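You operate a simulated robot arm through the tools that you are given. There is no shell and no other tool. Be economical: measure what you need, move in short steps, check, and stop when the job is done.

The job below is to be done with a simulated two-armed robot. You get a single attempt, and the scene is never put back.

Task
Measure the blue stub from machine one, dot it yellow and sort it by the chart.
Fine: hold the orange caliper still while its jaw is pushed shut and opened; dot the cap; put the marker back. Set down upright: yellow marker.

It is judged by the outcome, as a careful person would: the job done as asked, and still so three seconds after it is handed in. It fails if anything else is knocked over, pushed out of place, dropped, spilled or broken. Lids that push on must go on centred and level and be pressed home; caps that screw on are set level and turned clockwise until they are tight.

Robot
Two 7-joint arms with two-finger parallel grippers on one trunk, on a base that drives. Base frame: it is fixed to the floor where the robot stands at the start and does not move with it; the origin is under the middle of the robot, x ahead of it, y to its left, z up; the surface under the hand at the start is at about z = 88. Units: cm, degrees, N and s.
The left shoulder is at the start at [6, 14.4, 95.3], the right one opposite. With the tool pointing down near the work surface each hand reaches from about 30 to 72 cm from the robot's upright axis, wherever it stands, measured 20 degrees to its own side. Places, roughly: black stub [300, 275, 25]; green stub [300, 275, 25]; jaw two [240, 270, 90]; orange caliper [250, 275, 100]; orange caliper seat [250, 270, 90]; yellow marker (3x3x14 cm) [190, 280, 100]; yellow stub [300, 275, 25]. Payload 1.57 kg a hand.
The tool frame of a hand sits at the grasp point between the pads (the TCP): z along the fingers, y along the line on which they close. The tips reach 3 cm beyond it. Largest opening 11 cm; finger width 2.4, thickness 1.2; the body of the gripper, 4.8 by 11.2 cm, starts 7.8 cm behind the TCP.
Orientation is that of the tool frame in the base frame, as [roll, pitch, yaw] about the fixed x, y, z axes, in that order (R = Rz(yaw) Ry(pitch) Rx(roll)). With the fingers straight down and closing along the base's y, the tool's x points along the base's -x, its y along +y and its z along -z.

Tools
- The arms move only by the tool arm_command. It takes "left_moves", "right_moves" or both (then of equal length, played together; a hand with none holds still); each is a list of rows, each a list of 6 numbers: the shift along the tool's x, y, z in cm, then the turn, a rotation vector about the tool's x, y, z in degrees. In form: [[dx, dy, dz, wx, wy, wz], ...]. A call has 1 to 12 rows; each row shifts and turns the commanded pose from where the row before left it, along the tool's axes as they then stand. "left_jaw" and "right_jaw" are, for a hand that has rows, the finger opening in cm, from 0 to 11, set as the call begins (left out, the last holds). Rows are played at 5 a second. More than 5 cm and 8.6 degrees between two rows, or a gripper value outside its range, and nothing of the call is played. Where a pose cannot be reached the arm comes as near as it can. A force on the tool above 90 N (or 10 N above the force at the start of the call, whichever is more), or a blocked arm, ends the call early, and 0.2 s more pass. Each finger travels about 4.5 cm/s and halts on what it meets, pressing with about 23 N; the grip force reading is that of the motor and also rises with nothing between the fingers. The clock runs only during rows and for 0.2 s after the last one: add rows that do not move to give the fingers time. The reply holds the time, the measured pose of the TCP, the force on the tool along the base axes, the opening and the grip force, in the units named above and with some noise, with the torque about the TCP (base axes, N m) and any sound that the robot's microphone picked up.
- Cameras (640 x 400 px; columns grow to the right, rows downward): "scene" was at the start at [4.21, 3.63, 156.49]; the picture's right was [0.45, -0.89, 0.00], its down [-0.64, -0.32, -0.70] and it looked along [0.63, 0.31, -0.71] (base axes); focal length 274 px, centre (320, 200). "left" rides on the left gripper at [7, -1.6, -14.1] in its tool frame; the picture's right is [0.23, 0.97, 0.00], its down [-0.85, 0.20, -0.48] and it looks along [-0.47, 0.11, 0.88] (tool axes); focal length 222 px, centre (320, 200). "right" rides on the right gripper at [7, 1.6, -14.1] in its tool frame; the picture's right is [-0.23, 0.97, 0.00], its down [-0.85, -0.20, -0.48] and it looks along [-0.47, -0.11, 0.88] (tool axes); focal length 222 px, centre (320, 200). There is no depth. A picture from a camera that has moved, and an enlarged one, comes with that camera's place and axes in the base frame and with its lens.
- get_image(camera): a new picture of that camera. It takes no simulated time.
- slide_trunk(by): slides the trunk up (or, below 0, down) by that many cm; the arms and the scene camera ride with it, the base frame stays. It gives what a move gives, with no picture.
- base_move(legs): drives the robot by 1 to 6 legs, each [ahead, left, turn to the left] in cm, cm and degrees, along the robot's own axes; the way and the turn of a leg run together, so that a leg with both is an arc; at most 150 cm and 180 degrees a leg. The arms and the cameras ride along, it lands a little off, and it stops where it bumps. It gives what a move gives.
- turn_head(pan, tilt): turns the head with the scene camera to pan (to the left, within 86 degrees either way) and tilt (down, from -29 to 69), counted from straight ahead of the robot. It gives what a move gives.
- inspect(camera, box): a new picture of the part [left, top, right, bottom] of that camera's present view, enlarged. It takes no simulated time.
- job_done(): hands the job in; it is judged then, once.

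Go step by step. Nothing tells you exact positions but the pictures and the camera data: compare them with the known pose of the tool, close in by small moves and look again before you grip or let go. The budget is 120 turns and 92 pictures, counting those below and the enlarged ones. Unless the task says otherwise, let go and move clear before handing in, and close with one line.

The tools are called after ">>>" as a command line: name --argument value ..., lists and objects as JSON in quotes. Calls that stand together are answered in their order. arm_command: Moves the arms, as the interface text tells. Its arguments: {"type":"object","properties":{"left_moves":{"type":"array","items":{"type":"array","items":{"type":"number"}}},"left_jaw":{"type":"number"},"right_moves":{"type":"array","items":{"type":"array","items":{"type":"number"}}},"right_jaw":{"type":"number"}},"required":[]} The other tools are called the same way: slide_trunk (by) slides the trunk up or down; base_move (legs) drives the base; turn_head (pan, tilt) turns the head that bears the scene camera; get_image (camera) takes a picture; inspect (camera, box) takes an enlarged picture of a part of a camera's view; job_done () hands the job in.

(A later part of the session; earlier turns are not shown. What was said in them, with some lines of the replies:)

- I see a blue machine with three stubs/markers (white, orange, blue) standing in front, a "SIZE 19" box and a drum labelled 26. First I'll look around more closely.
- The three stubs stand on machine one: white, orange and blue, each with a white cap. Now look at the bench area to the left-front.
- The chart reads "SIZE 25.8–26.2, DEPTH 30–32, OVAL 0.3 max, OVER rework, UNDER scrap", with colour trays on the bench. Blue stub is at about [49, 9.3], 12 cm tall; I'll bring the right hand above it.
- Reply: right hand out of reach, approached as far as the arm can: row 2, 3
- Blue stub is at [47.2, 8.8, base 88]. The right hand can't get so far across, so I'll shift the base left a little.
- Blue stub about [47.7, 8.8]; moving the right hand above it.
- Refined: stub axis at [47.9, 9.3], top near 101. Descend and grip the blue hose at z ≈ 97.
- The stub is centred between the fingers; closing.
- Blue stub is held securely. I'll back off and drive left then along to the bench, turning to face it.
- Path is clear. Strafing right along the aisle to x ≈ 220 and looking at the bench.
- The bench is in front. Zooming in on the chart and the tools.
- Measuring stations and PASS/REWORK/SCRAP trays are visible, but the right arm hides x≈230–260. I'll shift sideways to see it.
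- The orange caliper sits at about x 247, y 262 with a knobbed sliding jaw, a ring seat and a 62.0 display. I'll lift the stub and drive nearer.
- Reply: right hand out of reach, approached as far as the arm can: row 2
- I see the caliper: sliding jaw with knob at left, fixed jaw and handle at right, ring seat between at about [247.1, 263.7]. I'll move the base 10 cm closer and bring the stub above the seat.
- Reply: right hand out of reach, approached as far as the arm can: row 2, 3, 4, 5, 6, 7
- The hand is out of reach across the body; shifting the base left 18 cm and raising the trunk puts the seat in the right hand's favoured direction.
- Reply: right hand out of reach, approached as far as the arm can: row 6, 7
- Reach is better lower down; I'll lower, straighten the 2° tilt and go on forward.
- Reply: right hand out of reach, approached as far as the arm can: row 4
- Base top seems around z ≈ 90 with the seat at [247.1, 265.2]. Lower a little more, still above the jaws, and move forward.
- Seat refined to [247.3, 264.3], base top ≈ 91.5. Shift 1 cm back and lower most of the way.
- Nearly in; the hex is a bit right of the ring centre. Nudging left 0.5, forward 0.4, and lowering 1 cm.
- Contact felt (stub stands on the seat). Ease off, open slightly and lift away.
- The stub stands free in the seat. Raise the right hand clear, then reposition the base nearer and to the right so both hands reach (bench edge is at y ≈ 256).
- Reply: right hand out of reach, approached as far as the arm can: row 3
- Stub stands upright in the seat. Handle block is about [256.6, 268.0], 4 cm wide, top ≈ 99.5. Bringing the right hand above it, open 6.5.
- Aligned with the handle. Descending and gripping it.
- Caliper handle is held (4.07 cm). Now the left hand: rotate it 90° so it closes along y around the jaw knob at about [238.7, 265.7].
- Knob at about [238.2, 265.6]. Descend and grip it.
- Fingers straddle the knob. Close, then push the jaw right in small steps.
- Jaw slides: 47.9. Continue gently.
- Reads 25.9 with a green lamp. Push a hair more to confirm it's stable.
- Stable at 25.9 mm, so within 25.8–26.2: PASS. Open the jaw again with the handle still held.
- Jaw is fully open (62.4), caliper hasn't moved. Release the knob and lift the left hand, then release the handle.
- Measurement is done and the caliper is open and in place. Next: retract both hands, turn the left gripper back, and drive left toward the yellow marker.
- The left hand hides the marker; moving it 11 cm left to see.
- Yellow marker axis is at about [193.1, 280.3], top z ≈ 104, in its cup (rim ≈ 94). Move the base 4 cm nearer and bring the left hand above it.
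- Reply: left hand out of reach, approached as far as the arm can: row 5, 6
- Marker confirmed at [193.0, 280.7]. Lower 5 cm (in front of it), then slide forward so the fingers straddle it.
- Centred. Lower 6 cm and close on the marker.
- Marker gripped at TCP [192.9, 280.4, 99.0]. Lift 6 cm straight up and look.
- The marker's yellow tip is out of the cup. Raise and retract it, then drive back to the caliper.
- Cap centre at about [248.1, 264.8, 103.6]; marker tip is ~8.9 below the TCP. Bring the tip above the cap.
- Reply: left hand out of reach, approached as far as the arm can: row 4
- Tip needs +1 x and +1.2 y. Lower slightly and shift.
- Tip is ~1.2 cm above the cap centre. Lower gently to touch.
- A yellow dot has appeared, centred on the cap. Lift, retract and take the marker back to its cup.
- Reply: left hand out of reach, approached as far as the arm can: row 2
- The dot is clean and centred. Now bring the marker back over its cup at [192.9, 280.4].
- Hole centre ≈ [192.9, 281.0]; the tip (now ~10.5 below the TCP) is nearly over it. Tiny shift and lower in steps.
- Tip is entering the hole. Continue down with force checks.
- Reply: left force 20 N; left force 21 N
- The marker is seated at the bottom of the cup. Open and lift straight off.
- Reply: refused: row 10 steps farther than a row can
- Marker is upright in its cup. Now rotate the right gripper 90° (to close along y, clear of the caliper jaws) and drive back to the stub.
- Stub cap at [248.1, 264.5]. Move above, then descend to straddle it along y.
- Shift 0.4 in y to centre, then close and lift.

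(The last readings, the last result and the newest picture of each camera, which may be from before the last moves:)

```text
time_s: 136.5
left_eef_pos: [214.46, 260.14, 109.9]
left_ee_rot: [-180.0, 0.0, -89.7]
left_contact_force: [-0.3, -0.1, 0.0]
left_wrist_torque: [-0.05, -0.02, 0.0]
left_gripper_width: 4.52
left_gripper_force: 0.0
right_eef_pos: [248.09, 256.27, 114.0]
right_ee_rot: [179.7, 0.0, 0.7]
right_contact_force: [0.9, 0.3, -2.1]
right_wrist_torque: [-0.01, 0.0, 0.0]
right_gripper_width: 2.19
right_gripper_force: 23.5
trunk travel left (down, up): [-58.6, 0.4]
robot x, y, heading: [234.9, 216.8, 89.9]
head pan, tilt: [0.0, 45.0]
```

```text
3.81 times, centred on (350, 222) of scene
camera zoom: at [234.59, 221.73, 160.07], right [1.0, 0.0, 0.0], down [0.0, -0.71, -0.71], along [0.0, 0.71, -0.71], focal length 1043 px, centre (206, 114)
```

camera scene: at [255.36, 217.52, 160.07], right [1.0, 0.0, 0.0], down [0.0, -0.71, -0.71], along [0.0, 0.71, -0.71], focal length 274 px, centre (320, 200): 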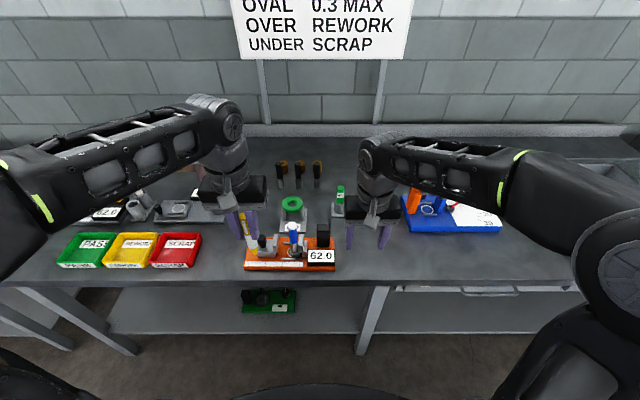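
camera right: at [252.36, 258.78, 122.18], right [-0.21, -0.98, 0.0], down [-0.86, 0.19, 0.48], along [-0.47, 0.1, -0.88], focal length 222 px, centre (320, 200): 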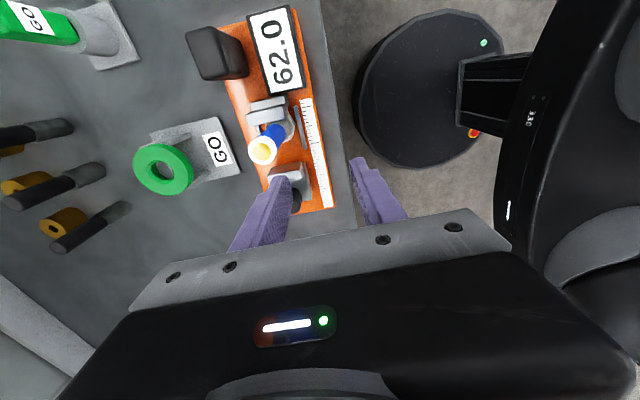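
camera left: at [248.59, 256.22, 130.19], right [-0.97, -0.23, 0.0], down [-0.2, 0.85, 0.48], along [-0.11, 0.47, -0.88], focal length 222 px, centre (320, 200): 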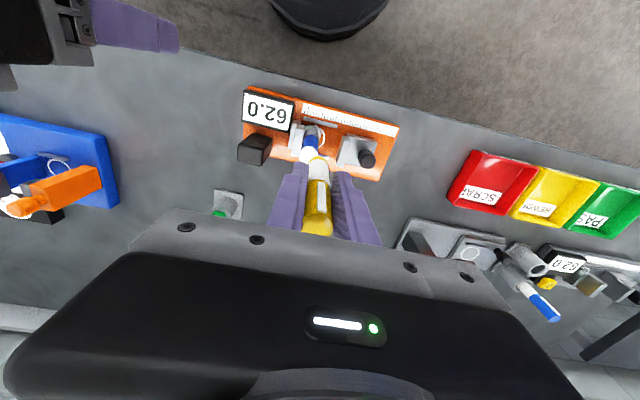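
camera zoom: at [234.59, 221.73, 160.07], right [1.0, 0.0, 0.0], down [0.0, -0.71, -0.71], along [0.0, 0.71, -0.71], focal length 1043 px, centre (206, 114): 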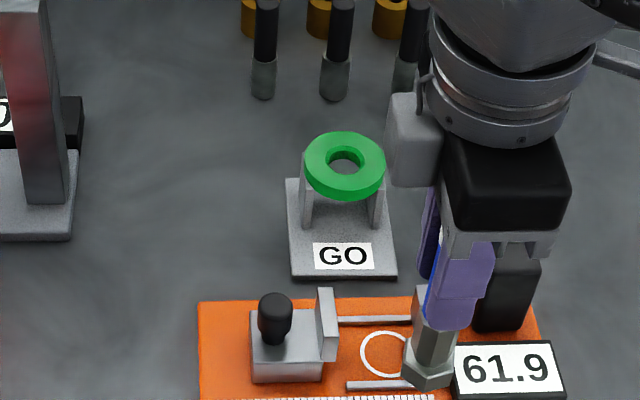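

The stub is lifted, but I notice the caliper was dragged about 1 cm right; I'll restore that afterwards. First, drive left and put the stub into the PASS tray at about [184.8, 266.4].

>>> base_move --legs '[[0, 63, 0]]'

>>> turn_head --pan -8 --tilt 45

>>> arm_command --right_moves '[[0, -3, 0, 0, 0, 0], [0, -3, 1, 0, 0, 0], [0, -3, 2, 0, 0, 0], [0, 0, 0, 0, 0, 0]]'

>>> get_image --camera "scene"

```text
time_s: 140.0
left_eef_pos: [151.34, 260.89, 109.76]
left_ee_rot: [180.0, 0.0, -90.5]
left_contact_force: [0.5, -0.5, 0.0]
left_wrist_torque: [-0.03, -0.02, -0.01]
left_gripper_width: 4.49
left_gripper_force: 0.0
right_eef_pos: [184.76, 256.54, 113.98]
right_ee_rot: [179.7, 0.0, -0.1]
right_contact_force: [-0.1, 0.3, -1.8]
right_wrist_torque: [-0.02, -0.02, -0.01]
right_gripper_width: 2.22
right_gripper_force: 23.0
trunk travel left (down, up): [-58.6, 0.4]
robot x, y, heading: [171.04, 216.41, 89.1]
head pan, tilt: [0.0, 45.0]
```

```text
time_s: 140.7
left_eef_pos: [151.27, 260.8, 109.8]
left_ee_rot: [180.0, 0.0, -90.5]
left_contact_force: [1.0, 0.1, 0.1]
left_wrist_torque: [0.0, 0.01, -0.02]
left_gripper_width: 4.5
left_gripper_force: 0.1
right_eef_pos: [184.94, 256.42, 113.98]
right_ee_rot: [179.8, 0.0, -0.1]
right_contact_force: [-0.1, -0.4, -2.1]
right_wrist_torque: [0.01, -0.01, 0.01]
right_gripper_width: 2.19
right_gripper_force: 22.6
trunk travel left (down, up): [-58.6, 0.4]
robot x, y, heading: [171.11, 216.99, 89.0]
head pan, tilt: [-8.0, 45.0]
```

```text
time_s: 141.7
left_eef_pos: [151.25, 260.67, 109.85]
left_ee_rot: [-180.0, 0.0, -90.5]
left_contact_force: [0.3, -0.2, 0.5]
left_wrist_torque: [0.02, 0.01, 0.02]
left_gripper_width: 4.5
left_gripper_force: 0.2
right_eef_pos: [184.9, 265.46, 110.88]
right_ee_rot: [179.7, 0.1, 0.0]
right_contact_force: [-0.9, -0.4, -1.3]
right_wrist_torque: [0.05, 0.01, 0.0]
right_gripper_width: 2.21
right_gripper_force: 23.3
trunk travel left (down, up): [-58.6, 0.4]
robot x, y, heading: [171.09, 216.83, 89.1]
head pan, tilt: [-8.0, 45.0]
```

```text
11 pictures are left
camera scene: at [172.17, 221.91, 160.08], right [0.99, -0.15, 0.0], down [-0.11, -0.7, -0.71], along [0.11, 0.7, -0.71], focal length 274 px, centre (320, 200)
```

scene: 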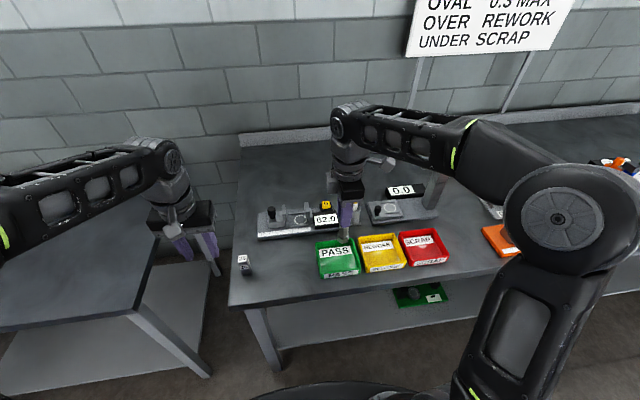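

Stub is over the middle of the PASS tray. Lowering it in.

>>> arm_command --right_moves '[[0, -0.6, 2.5, 0, 0, 0], [0, 0, 2.5, 0, 0, 0], [0, 0, 2.5, 0, 0, 0], [0, 0, 1.5, 0, 0, 0], [0, 0, 0, 0, 0, 0]]'

>>> inspect --camera "scene" --box '[290, 200, 390, 290]'

```text
time_s: 142.9
left_eef_pos: [151.35, 260.82, 109.79]
left_ee_rot: [180.0, 0.1, -90.5]
left_contact_force: [1.1, 0.0, 0.1]
left_wrist_torque: [0.01, -0.01, 0.03]
left_gripper_width: 4.5
left_gripper_force: 0.1
right_eef_pos: [184.82, 265.99, 102.07]
right_ee_rot: [179.7, 0.1, 0.0]
right_contact_force: [-0.1, -0.4, -2.6]
right_wrist_torque: [-0.01, 0.0, 0.01]
right_gripper_width: 2.21
right_gripper_force: 22.8
trunk travel left (down, up): [-58.6, 0.4]
robot x, y, heading: [170.89, 217.3, 89.5]
head pan, tilt: [-8.0, 45.0]
```

```text
4.44 times, centred on (340, 245) of scene
camera zoom: at [172.16, 222.03, 160.07], right [0.99, -0.15, 0.0], down [-0.11, -0.7, -0.71], along [0.11, 0.7, -0.71], focal length 1217 px, centre (231, 0)
```

zoom: 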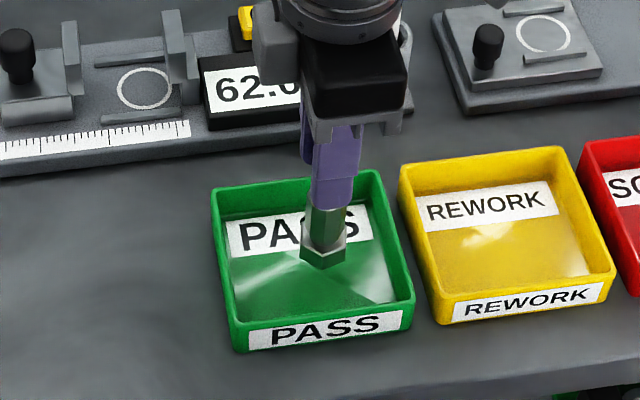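

>>> arm_command --right_moves '[[0, 0, 0.5, 0, 0, 0], [0, 0, 0.5, 0, 0, 0], [0, 0, 0.4, 0, 0, 0], [0, 0, 0, 0, 0, 0]]'

>>> arm_command --right_moves '[[0, 0, 0.3, 0, 0, 0], [0, 0, 0, 0, 0, 0]]'

>>> arm_command --right_moves '[[0, 0, 0.3, 0, 0, 0], [0, 0, 0, 0, 0, 0]]'

```text
time_s: 143.9
left_eef_pos: [151.33, 260.93, 109.83]
left_ee_rot: [179.9, 0.0, -90.5]
left_contact_force: [0.5, 0.3, 1.1]
left_wrist_torque: [-0.03, 0.03, -0.02]
left_gripper_width: 4.52
left_gripper_force: 0.0
right_eef_pos: [184.88, 265.98, 100.43]
right_ee_rot: [179.8, 0.0, -0.1]
right_contact_force: [-0.2, -0.3, -2.9]
right_wrist_torque: [-0.02, -0.01, 0.02]
right_gripper_width: 2.21
right_gripper_force: 22.8
trunk travel left (down, up): [-58.6, 0.4]
robot x, y, heading: [170.8, 216.86, 89.3]
head pan, tilt: [-8.0, 45.0]
```

```text
time_s: 144.5
left_eef_pos: [151.32, 260.78, 109.95]
left_ee_rot: [-179.9, 0.0, -90.5]
left_contact_force: [0.4, -0.5, 0.1]
left_wrist_torque: [0.0, 0.01, 0.03]
left_gripper_width: 4.5
left_gripper_force: 0.0
right_eef_pos: [184.9, 266.04, 100.29]
right_ee_rot: [179.7, -0.1, 0.0]
right_contact_force: [-0.1, 0.1, -2.2]
right_wrist_torque: [0.01, 0.01, 0.02]
right_gripper_width: 2.22
right_gripper_force: 23.0
trunk travel left (down, up): [-58.6, 0.4]
robot x, y, heading: [170.88, 216.95, 89.3]
head pan, tilt: [-8.0, 45.0]
```

```text
time_s: 145.1
left_eef_pos: [151.29, 260.96, 109.91]
left_ee_rot: [180.0, 0.0, -90.6]
left_contact_force: [0.9, -0.1, 0.7]
left_wrist_torque: [0.0, 0.02, -0.04]
left_gripper_width: 4.45
left_gripper_force: 0.0
right_eef_pos: [184.85, 266.04, 99.94]
right_ee_rot: [179.7, 0.0, -0.2]
right_contact_force: [-0.9, 0.6, -1.7]
right_wrist_torque: [-0.02, -0.01, 0.01]
right_gripper_width: 2.19
right_gripper_force: 23.4
trunk travel left (down, up): [-58.6, 0.4]
robot x, y, heading: [170.65, 216.77, 89.4]
head pan, tilt: [-8.0, 45.0]
```

>>> arm_command --right_moves '[[0, 0, 0.3, 0, 0, 0], [0, 0, 0, 0, 0, 0]]'

>>> arm_command --right_moves '[[0, 0, 0.3, 0, 0, 0], [0, 0, 0, 0, 0, 0]]'

>>> arm_command --right_moves '[[0, 0, 0.2, 0, 0, 0], [0, 0, 0, 0, 0, 0]]'

```text
time_s: 145.7
left_eef_pos: [151.35, 260.82, 109.77]
left_ee_rot: [-180.0, 0.0, -90.5]
left_contact_force: [0.4, -0.3, -0.5]
left_wrist_torque: [0.03, 0.05, 0.0]
left_gripper_width: 4.51
left_gripper_force: 0.0
right_eef_pos: [184.86, 265.99, 99.68]
right_ee_rot: [179.6, -0.1, -0.2]
right_contact_force: [0.1, -0.5, -2.4]
right_wrist_torque: [0.01, 0.05, 0.01]
right_gripper_width: 2.22
right_gripper_force: 22.9
trunk travel left (down, up): [-58.6, 0.4]
robot x, y, heading: [171.51, 217.12, 89.3]
head pan, tilt: [-8.0, 45.0]
```

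```text
time_s: 146.3
left_eef_pos: [151.32, 260.87, 109.89]
left_ee_rot: [-180.0, 0.1, -90.7]
left_contact_force: [0.0, -0.3, 0.2]
left_wrist_torque: [-0.03, -0.02, 0.02]
left_gripper_width: 4.49
left_gripper_force: 0.1
right_eef_pos: [184.9, 266.04, 99.43]
right_ee_rot: [179.7, 0.0, -0.1]
right_contact_force: [-0.8, -0.5, -3.0]
right_wrist_torque: [0.03, 0.0, 0.04]
right_gripper_width: 2.16
right_gripper_force: 23.0
trunk travel left (down, up): [-58.6, 0.4]
robot x, y, heading: [170.27, 217.17, 89.4]
head pan, tilt: [-8.0, 45.0]
```

```text
time_s: 146.9
left_eef_pos: [151.29, 260.74, 109.81]
left_ee_rot: [-180.0, 0.0, -90.5]
left_contact_force: [-0.5, -0.1, -0.1]
left_wrist_torque: [0.04, 0.03, -0.01]
left_gripper_width: 4.49
left_gripper_force: 0.0
right_eef_pos: [184.9, 265.99, 99.15]
right_ee_rot: [179.8, 0.1, 0.0]
right_contact_force: [-0.1, 0.0, 4.8]
right_wrist_torque: [0.1, -0.07, 0.0]
right_gripper_width: 2.19
right_gripper_force: 23.1
trunk travel left (down, up): [-58.6, 0.4]
robot x, y, heading: [171.1, 216.93, 89.5]
head pan, tilt: [-8.0, 45.0]
```

Contact with the tray floor. Release and lift away.

>>> arm_command --right_moves '[[0, 0, 0.1, 0, 0, 0], [0, 0, 0, 0, 0, 0], [0, 0, 0, 0, 0, 0]]'

>>> arm_command --right_moves '[[0, 0, 0, 0, 0, 0], [0, 0, 0, 0, 0, 0], [0, 0, 0, 0, 0, 0], [0, 0, -3, 0, 0, 0], [0, 0, -3.5, 0, 0, 0], [0, 0, -3, 0, 0, 0], [0, 3, 0, 0, 0, 0], [0, 4, 0, 0, 0, 0], [0, 4, 0, 0, 0, 0], [0, 0, 0, 0, 0, 0]]' --right_jaw 4.5

>>> inspect --camera "scene" --box '[280, 180, 400, 290]'

```text
time_s: 147.7
left_eef_pos: [151.31, 260.72, 109.92]
left_ee_rot: [-180.0, 0.0, -90.5]
left_contact_force: [0.2, -0.8, 0.6]
left_wrist_torque: [-0.01, 0.03, 0.02]
left_gripper_width: 4.5
left_gripper_force: 0.0
right_eef_pos: [184.92, 266.0, 99.2]
right_ee_rot: [179.9, 0.0, -0.2]
right_contact_force: [3.4, 0.9, 15.6]
right_wrist_torque: [0.22, -0.35, 0.02]
right_gripper_width: 2.22
right_gripper_force: 23.3
trunk travel left (down, up): [-58.6, 0.4]
robot x, y, heading: [170.86, 216.75, 89.6]
head pan, tilt: [-8.0, 45.0]
```

```text
time_s: 149.9
left_eef_pos: [151.32, 260.91, 109.87]
left_ee_rot: [-179.9, -0.2, -90.5]
left_contact_force: [0.3, 0.7, 0.7]
left_wrist_torque: [-0.01, 0.01, -0.02]
left_gripper_width: 4.49
left_gripper_force: 0.1
right_eef_pos: [185.17, 255.07, 108.7]
right_ee_rot: [179.7, 0.0, 0.0]
right_contact_force: [-0.8, -0.4, 0.6]
right_wrist_torque: [-0.02, 0.0, 0.03]
right_gripper_width: 4.5
right_gripper_force: 0.2
trunk travel left (down, up): [-58.6, 0.4]
robot x, y, heading: [171.38, 217.16, 89.2]
head pan, tilt: [-8.0, 45.0]
```

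```text
3.64 times, centred on (340, 235) of scene
camera zoom: at [172.16, 222.1, 160.07], right [0.99, -0.15, 0.0], down [-0.11, -0.7, -0.71], along [0.11, 0.7, -0.71], focal length 996 px, centre (247, 73)
```

zoom: 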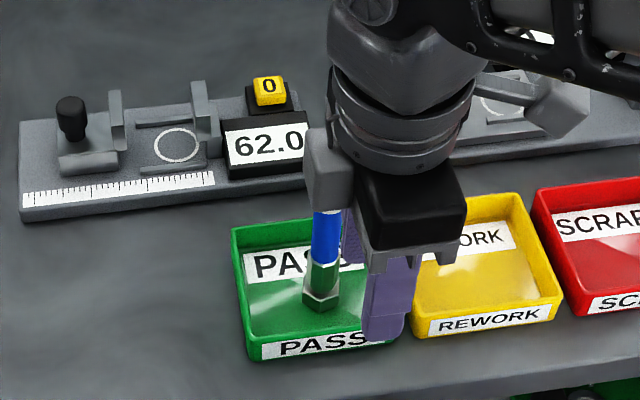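

Stub stands upright in PASS. Now rotate the right gripper back and drive to the caliper to set it back in its original place.

>>> arm_command --right_moves '[[0, 1.5, 0, 0, 0, 8.2], [0, 0, 0, 0, 0, 8.2], [0, 0, 0, 0, 0, 8.2], [0, 0, 0, 0, 0, 8.2], [0, 0, 0, 0, 0, 8.2], [0, 0, 0, 0, 0, 8.2], [0, 0, 0, 0, 0, 8.2], [0, 0, 0, 0, 0, 8.2], [0, 0, 0, 0, 0, 8.2], [0, 0, 0, 0, 0, 8.2], [0, 0, 0, 0, 0, 8], [0, 0, 0, 0, 0, 0]]' --right_jaw 6.5

>>> base_move --legs '[[-3, -74, 0.5]]'

>>> turn_head --pan 0 --tilt 45

>>> inspect --camera "scene" --box '[250, 170, 390, 275]'

```text
time_s: 152.5
left_eef_pos: [151.41, 260.84, 109.88]
left_ee_rot: [-180.0, 0.0, -90.4]
left_contact_force: [-0.1, -0.1, 0.4]
left_wrist_torque: [-0.02, 0.04, 0.02]
left_gripper_width: 4.5
left_gripper_force: 0.1
right_eef_pos: [184.85, 253.53, 108.64]
right_ee_rot: [179.9, -0.3, -90.1]
right_contact_force: [-0.5, 0.1, 0.0]
right_wrist_torque: [0.02, 0.02, 0.02]
right_gripper_width: 6.48
right_gripper_force: 0.0
trunk travel left (down, up): [-58.6, 0.4]
robot x, y, heading: [170.75, 217.29, 89.2]
head pan, tilt: [-8.0, 45.0]
```

```text
time_s: 156.6
left_eef_pos: [225.31, 257.05, 109.93]
left_ee_rot: [180.0, 0.0, -89.2]
left_contact_force: [0.3, -0.8, -0.7]
left_wrist_torque: [-0.01, 0.03, 0.01]
left_gripper_width: 4.5
left_gripper_force: 0.1
right_eef_pos: [258.97, 250.55, 108.63]
right_ee_rot: [179.9, -0.2, -88.8]
right_contact_force: [1.0, -0.3, -0.3]
right_wrist_torque: [0.01, 0.0, 0.02]
right_gripper_width: 6.49
right_gripper_force: 0.0
trunk travel left (down, up): [-58.6, 0.4]
robot x, y, heading: [245.62, 213.58, 90.4]
head pan, tilt: [-8.0, 45.0]
```

```text
time_s: 157.2
left_eef_pos: [225.21, 257.09, 109.87]
left_ee_rot: [179.9, 0.1, -89.2]
left_contact_force: [-0.2, -0.9, -0.6]
left_wrist_torque: [0.01, -0.02, 0.01]
left_gripper_width: 4.5
left_gripper_force: 0.1
right_eef_pos: [258.92, 250.58, 108.58]
right_ee_rot: [179.9, -0.2, -88.8]
right_contact_force: [-0.2, -0.1, 0.8]
right_wrist_torque: [0.0, -0.01, 0.01]
right_gripper_width: 6.51
right_gripper_force: 0.0
trunk travel left (down, up): [-58.6, 0.4]
robot x, y, heading: [245.71, 213.69, 90.5]
head pan, tilt: [0.0, 45.0]
```

```text
3.81 times, centred on (320, 222) of scene
camera zoom: at [245.74, 218.85, 160.07], right [1.0, 0.01, 0.0], down [0.01, -0.71, -0.71], along [0.0, 0.71, -0.71], focal length 1043 px, centre (320, 114)
```

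zoom: 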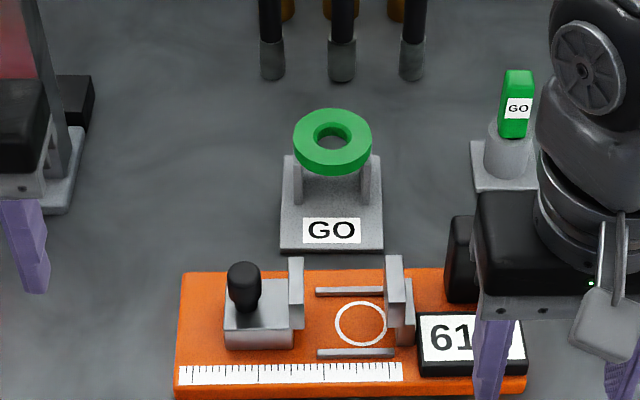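

From reference comparison the caliper moved by about +0.9 x with a 1.8° turn; the handle is now near [257.4, 268.4]. Bring the right hand over it.

>>> arm_command --right_moves '[[-4, 0.5, 0, 0, 0, 0], [-4, 0.65, 0, 0, 0, 0], [-4, 0, 0, 0, 0, 0], [-4, 0, 0, 0, 0, -0.7], [-1.8, 0, 1, 0, 0, 0], [0, 0, 0, 0, 0, 0]]'

>>> inspect --camera "right" --box '[220, 80, 420, 240]'

```text
time_s: 158.7
left_eef_pos: [225.23, 257.03, 109.88]
left_ee_rot: [180.0, 0.0, -89.2]
left_contact_force: [-0.2, -0.1, -0.5]
left_wrist_torque: [0.01, 0.01, -0.02]
left_gripper_width: 4.49
left_gripper_force: 0.0
right_eef_pos: [257.3, 268.35, 107.52]
right_ee_rot: [-180.0, -0.1, -88.1]
right_contact_force: [-0.3, -0.3, -0.4]
right_wrist_torque: [0.04, 0.02, 0.01]
right_gripper_width: 6.51
right_gripper_force: 0.1
trunk travel left (down, up): [-58.6, 0.4]
robot x, y, heading: [245.68, 213.92, 90.4]
head pan, tilt: [0.0, 45.0]
```

```text
2.50 times, centred on (320, 160) of right
camera zoom: at [255.99, 261.29, 121.42], right [-0.98, 0.19, 0.0], down [0.17, 0.86, 0.47], along [0.09, 0.47, -0.88], focal length 555 px, centre (320, 300)
```

zoom: 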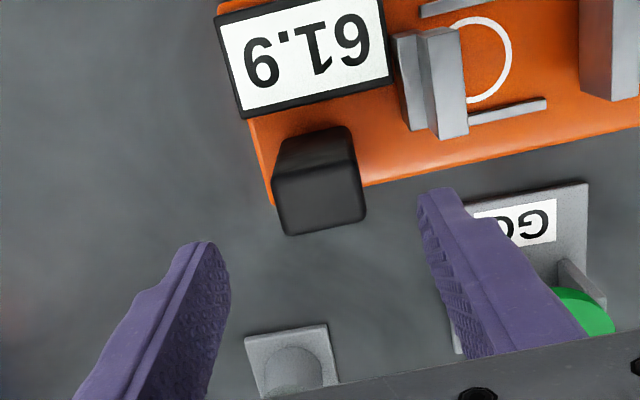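

Aligned. Descend and grip the handle.

>>> arm_command --right_moves '[[-0.1, 0, 3, 0, 0, 0], [0, 0, 3.5, 0, 0, 0], [0, 0, 3.5, 0, 0, 0], [0, 0, 0, 0, 0, 0]]'

>>> arm_command --right_moves '[[0, 0, 0, 0, 0, 0], [0, 0, 0, 0, 0, 0], [0, 0, 0, 0, 0, 0], [0, 0, 0, 0, 0, 0]]' --right_jaw 1.5

```text
time_s: 159.7
left_eef_pos: [225.31, 257.07, 109.8]
left_ee_rot: [-180.0, 0.0, -89.2]
left_contact_force: [-0.5, -0.2, 0.4]
left_wrist_torque: [-0.01, -0.01, 0.0]
left_gripper_width: 4.51
left_gripper_force: 0.1
right_eef_pos: [257.43, 268.66, 97.66]
right_ee_rot: [-180.0, -0.3, -88.1]
right_contact_force: [-0.7, 0.0, 0.5]
right_wrist_torque: [0.03, 0.02, 0.01]
right_gripper_width: 6.48
right_gripper_force: 0.1
trunk travel left (down, up): [-58.6, 0.4]
robot x, y, heading: [245.98, 213.32, 90.4]
head pan, tilt: [0.0, 45.0]
```

```text
time_s: 160.7
left_eef_pos: [225.23, 257.24, 109.93]
left_ee_rot: [180.0, 0.0, -89.2]
left_contact_force: [-0.2, 0.1, 0.1]
left_wrist_torque: [0.01, 0.0, -0.03]
left_gripper_width: 4.51
left_gripper_force: 0.1
right_eef_pos: [257.68, 268.54, 97.54]
right_ee_rot: [-180.0, -0.3, -88.1]
right_contact_force: [-1.3, -0.4, 0.8]
right_wrist_torque: [0.29, -0.19, -0.28]
right_gripper_width: 3.98
right_gripper_force: 22.4
trunk travel left (down, up): [-58.6, 0.4]
robot x, y, heading: [245.62, 213.56, 90.7]
head pan, tilt: [0.0, 45.0]
```

Gripped. Slide the caliper back: −0.95 x, −0.47 y, 1.8° clockwise.

>>> arm_command --right_moves '[[0.1, 0.25, 0, 0, 0, 0.45], [0.12, 0.25, 0, 0, 0, 0.45], [0.12, 0.25, 0, 0, 0, 0.45], [0.12, 0.2, 0, 0, 0, 0.45], [0, 0, 0, 0, 0, 0], [0, 0, 0, 0, 0, 0]]'

>>> inspect --camera "scene" --box '[250, 170, 390, 275]'

```text
time_s: 162.1
left_eef_pos: [225.22, 257.15, 109.94]
left_ee_rot: [-180.0, 0.0, -89.2]
left_contact_force: [1.2, -0.2, 0.1]
left_wrist_torque: [0.01, -0.01, 0.0]
left_gripper_width: 4.53
left_gripper_force: 0.0
right_eef_pos: [256.55, 267.96, 97.67]
right_ee_rot: [-180.0, -0.3, -89.9]
right_contact_force: [1.4, -0.1, -0.1]
right_wrist_torque: [0.34, -0.11, 0.02]
right_gripper_width: 4.01
right_gripper_force: 23.0
trunk travel left (down, up): [-58.6, 0.4]
robot x, y, heading: [245.74, 213.61, 90.2]
head pan, tilt: [0.0, 45.0]
```

```text
3.81 times, centred on (320, 222) of scene
camera zoom: at [245.77, 218.9, 160.06], right [1.0, 0.01, 0.0], down [0.01, -0.71, -0.71], along [-0.01, 0.71, -0.71], focal length 1043 px, centre (320, 114)
```

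zoom: 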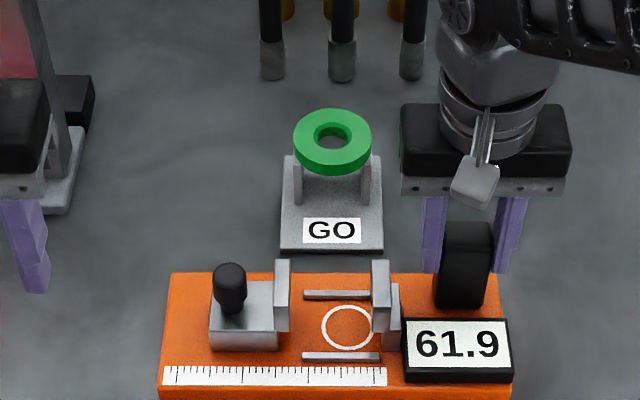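

Handle is back to its reference; the left end is still ~0.4 cm low, so a further 1.1° clockwise turn, then release and lift.

>>> arm_command --right_moves '[[0, 0, 0, 0, 0, 0.6], [0, -0.05, 0, 0, 0, 0.6], [0, 0, 0, 0, 0, 0], [0, 0, 0, 0, 0, 0]]'

>>> inspect --camera "scene" --box '[250, 170, 390, 275]'

```text
time_s: 163.1
left_eef_pos: [225.2, 257.14, 109.84]
left_ee_rot: [-180.0, 0.1, -89.2]
left_contact_force: [0.8, 1.2, -0.8]
left_wrist_torque: [0.0, -0.01, -0.01]
left_gripper_width: 4.49
left_gripper_force: 0.1
right_eef_pos: [256.54, 268.04, 97.65]
right_ee_rot: [-180.0, -0.3, -91.0]
right_contact_force: [-1.0, -2.2, 0.5]
right_wrist_torque: [-0.03, -0.22, 0.14]
right_gripper_width: 3.98
right_gripper_force: 22.8
trunk travel left (down, up): [-58.6, 0.4]
robot x, y, heading: [245.55, 213.61, 90.4]
head pan, tilt: [0.0, 45.0]
```

```text
3.81 times, centred on (320, 222) of scene
camera zoom: at [245.74, 218.91, 160.07], right [1.0, 0.01, 0.0], down [0.01, -0.71, -0.71], along [-0.01, 0.71, -0.71], focal length 1043 px, centre (320, 114)
```

zoom: 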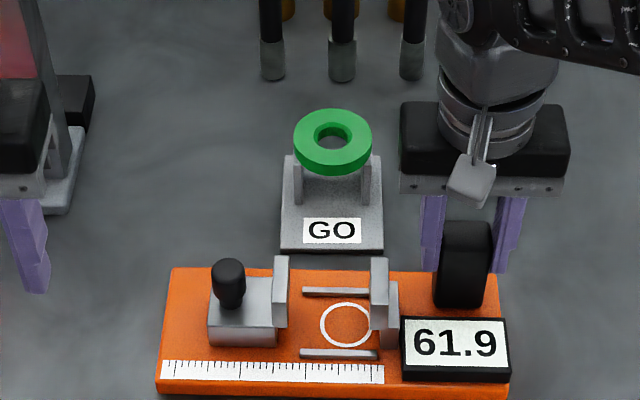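

Caliper is back at its reference pose. Release and clear.

>>> arm_command --right_moves '[[0, 0, 0, 0, 0, 0], [0, 0, 0, 0, 0, 0], [0, 0, 0, 0, 0, 0], [0, 0, -3, 0, 0, 0], [0, 0, -4, 0, 0, 0], [0, 0, -4, 0, 0, 0], [4, 0, 0, 0, 0, 0], [4, 0, 0, 0, 0, 0], [4, 0, 0, 0, 0, 0], [0, 0, 0, 0, 0, 0]]' --right_jaw 6.5

>>> base_move --legs '[[-35, 0, 0]]'

>>> turn_head --pan 15 --tilt 35

>>> inspect --camera "scene" --box '[140, 90, 440, 270]'

```text
time_s: 165.2
left_eef_pos: [225.19, 257.28, 109.79]
left_ee_rot: [180.0, -0.1, -89.3]
left_contact_force: [-0.2, 0.4, 0.2]
left_wrist_torque: [-0.02, 0.0, -0.01]
left_gripper_width: 4.5
left_gripper_force: 0.0
right_eef_pos: [256.33, 256.05, 108.75]
right_ee_rot: [-180.0, -0.3, -91.1]
right_contact_force: [0.2, 0.2, 0.0]
right_wrist_torque: [0.0, 0.0, 0.02]
right_gripper_width: 6.5
right_gripper_force: 0.1
trunk travel left (down, up): [-58.6, 0.4]
robot x, y, heading: [245.52, 213.76, 90.5]
head pan, tilt: [0.0, 45.0]
```

```text
time_s: 167.5
left_eef_pos: [225.19, 222.7, 109.91]
left_ee_rot: [179.9, 0.0, -88.7]
left_contact_force: [-0.4, 0.2, 0.1]
left_wrist_torque: [0.04, 0.03, -0.03]
left_gripper_width: 4.5
left_gripper_force: 0.0
right_eef_pos: [256.49, 221.96, 108.61]
right_ee_rot: [180.0, -0.2, -90.5]
right_contact_force: [0.4, -0.3, 0.3]
right_wrist_torque: [0.01, 0.0, 0.01]
right_gripper_width: 6.49
right_gripper_force: 0.1
trunk travel left (down, up): [-58.6, 0.4]
robot x, y, heading: [246.39, 179.78, 91.1]
head pan, tilt: [0.0, 45.0]
```

```text
time_s: 168.2
left_eef_pos: [225.19, 222.83, 109.95]
left_ee_rot: [180.0, 0.0, -88.6]
left_contact_force: [-0.3, 0.0, 0.7]
left_wrist_torque: [0.01, 0.01, -0.02]
left_gripper_width: 4.47
left_gripper_force: 0.1
right_eef_pos: [256.43, 221.94, 108.53]
right_ee_rot: [-180.0, -0.3, -90.6]
right_contact_force: [-0.4, 0.5, 0.0]
right_wrist_torque: [-0.02, -0.01, -0.01]
right_gripper_width: 6.49
right_gripper_force: 0.0
trunk travel left (down, up): [-58.6, 0.4]
robot x, y, heading: [246.4, 179.39, 90.9]
head pan, tilt: [15.0, 35.0]
```

```text
2.13 times, centred on (290, 180) of scene
camera zoom: at [243.85, 185.06, 161.55], right [0.96, 0.28, 0.0], down [0.16, -0.55, -0.82], along [-0.23, 0.79, -0.57], focal length 584 px, centre (384, 243)
```

zoom: 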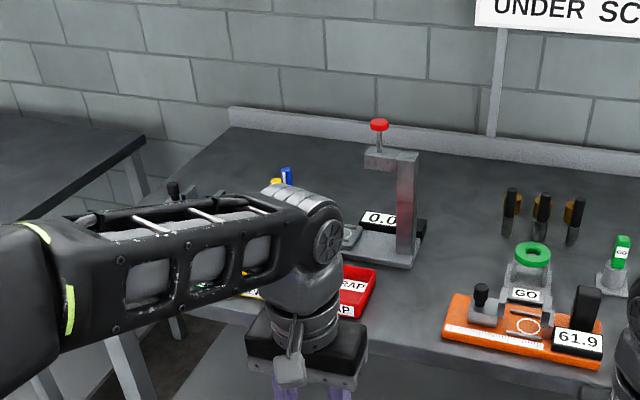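

The caliper is open in its place, the marker is in its cup, the dotted stub stands in PASS, and both hands are clear. I'm handing the job in.

>>> job_done

```text
The job is handed in.
```

The blue stub measured 25.9 mm, inside the chart's 25.8–26.2, so it is dotted yellow on the cap and standing in the PASS tray, with the yellow marker upright in its cup. Lifting the stub out dragged the orange caliper about 1 cm; I slid it back to within a few millimetres of its place by eye, jaw open.
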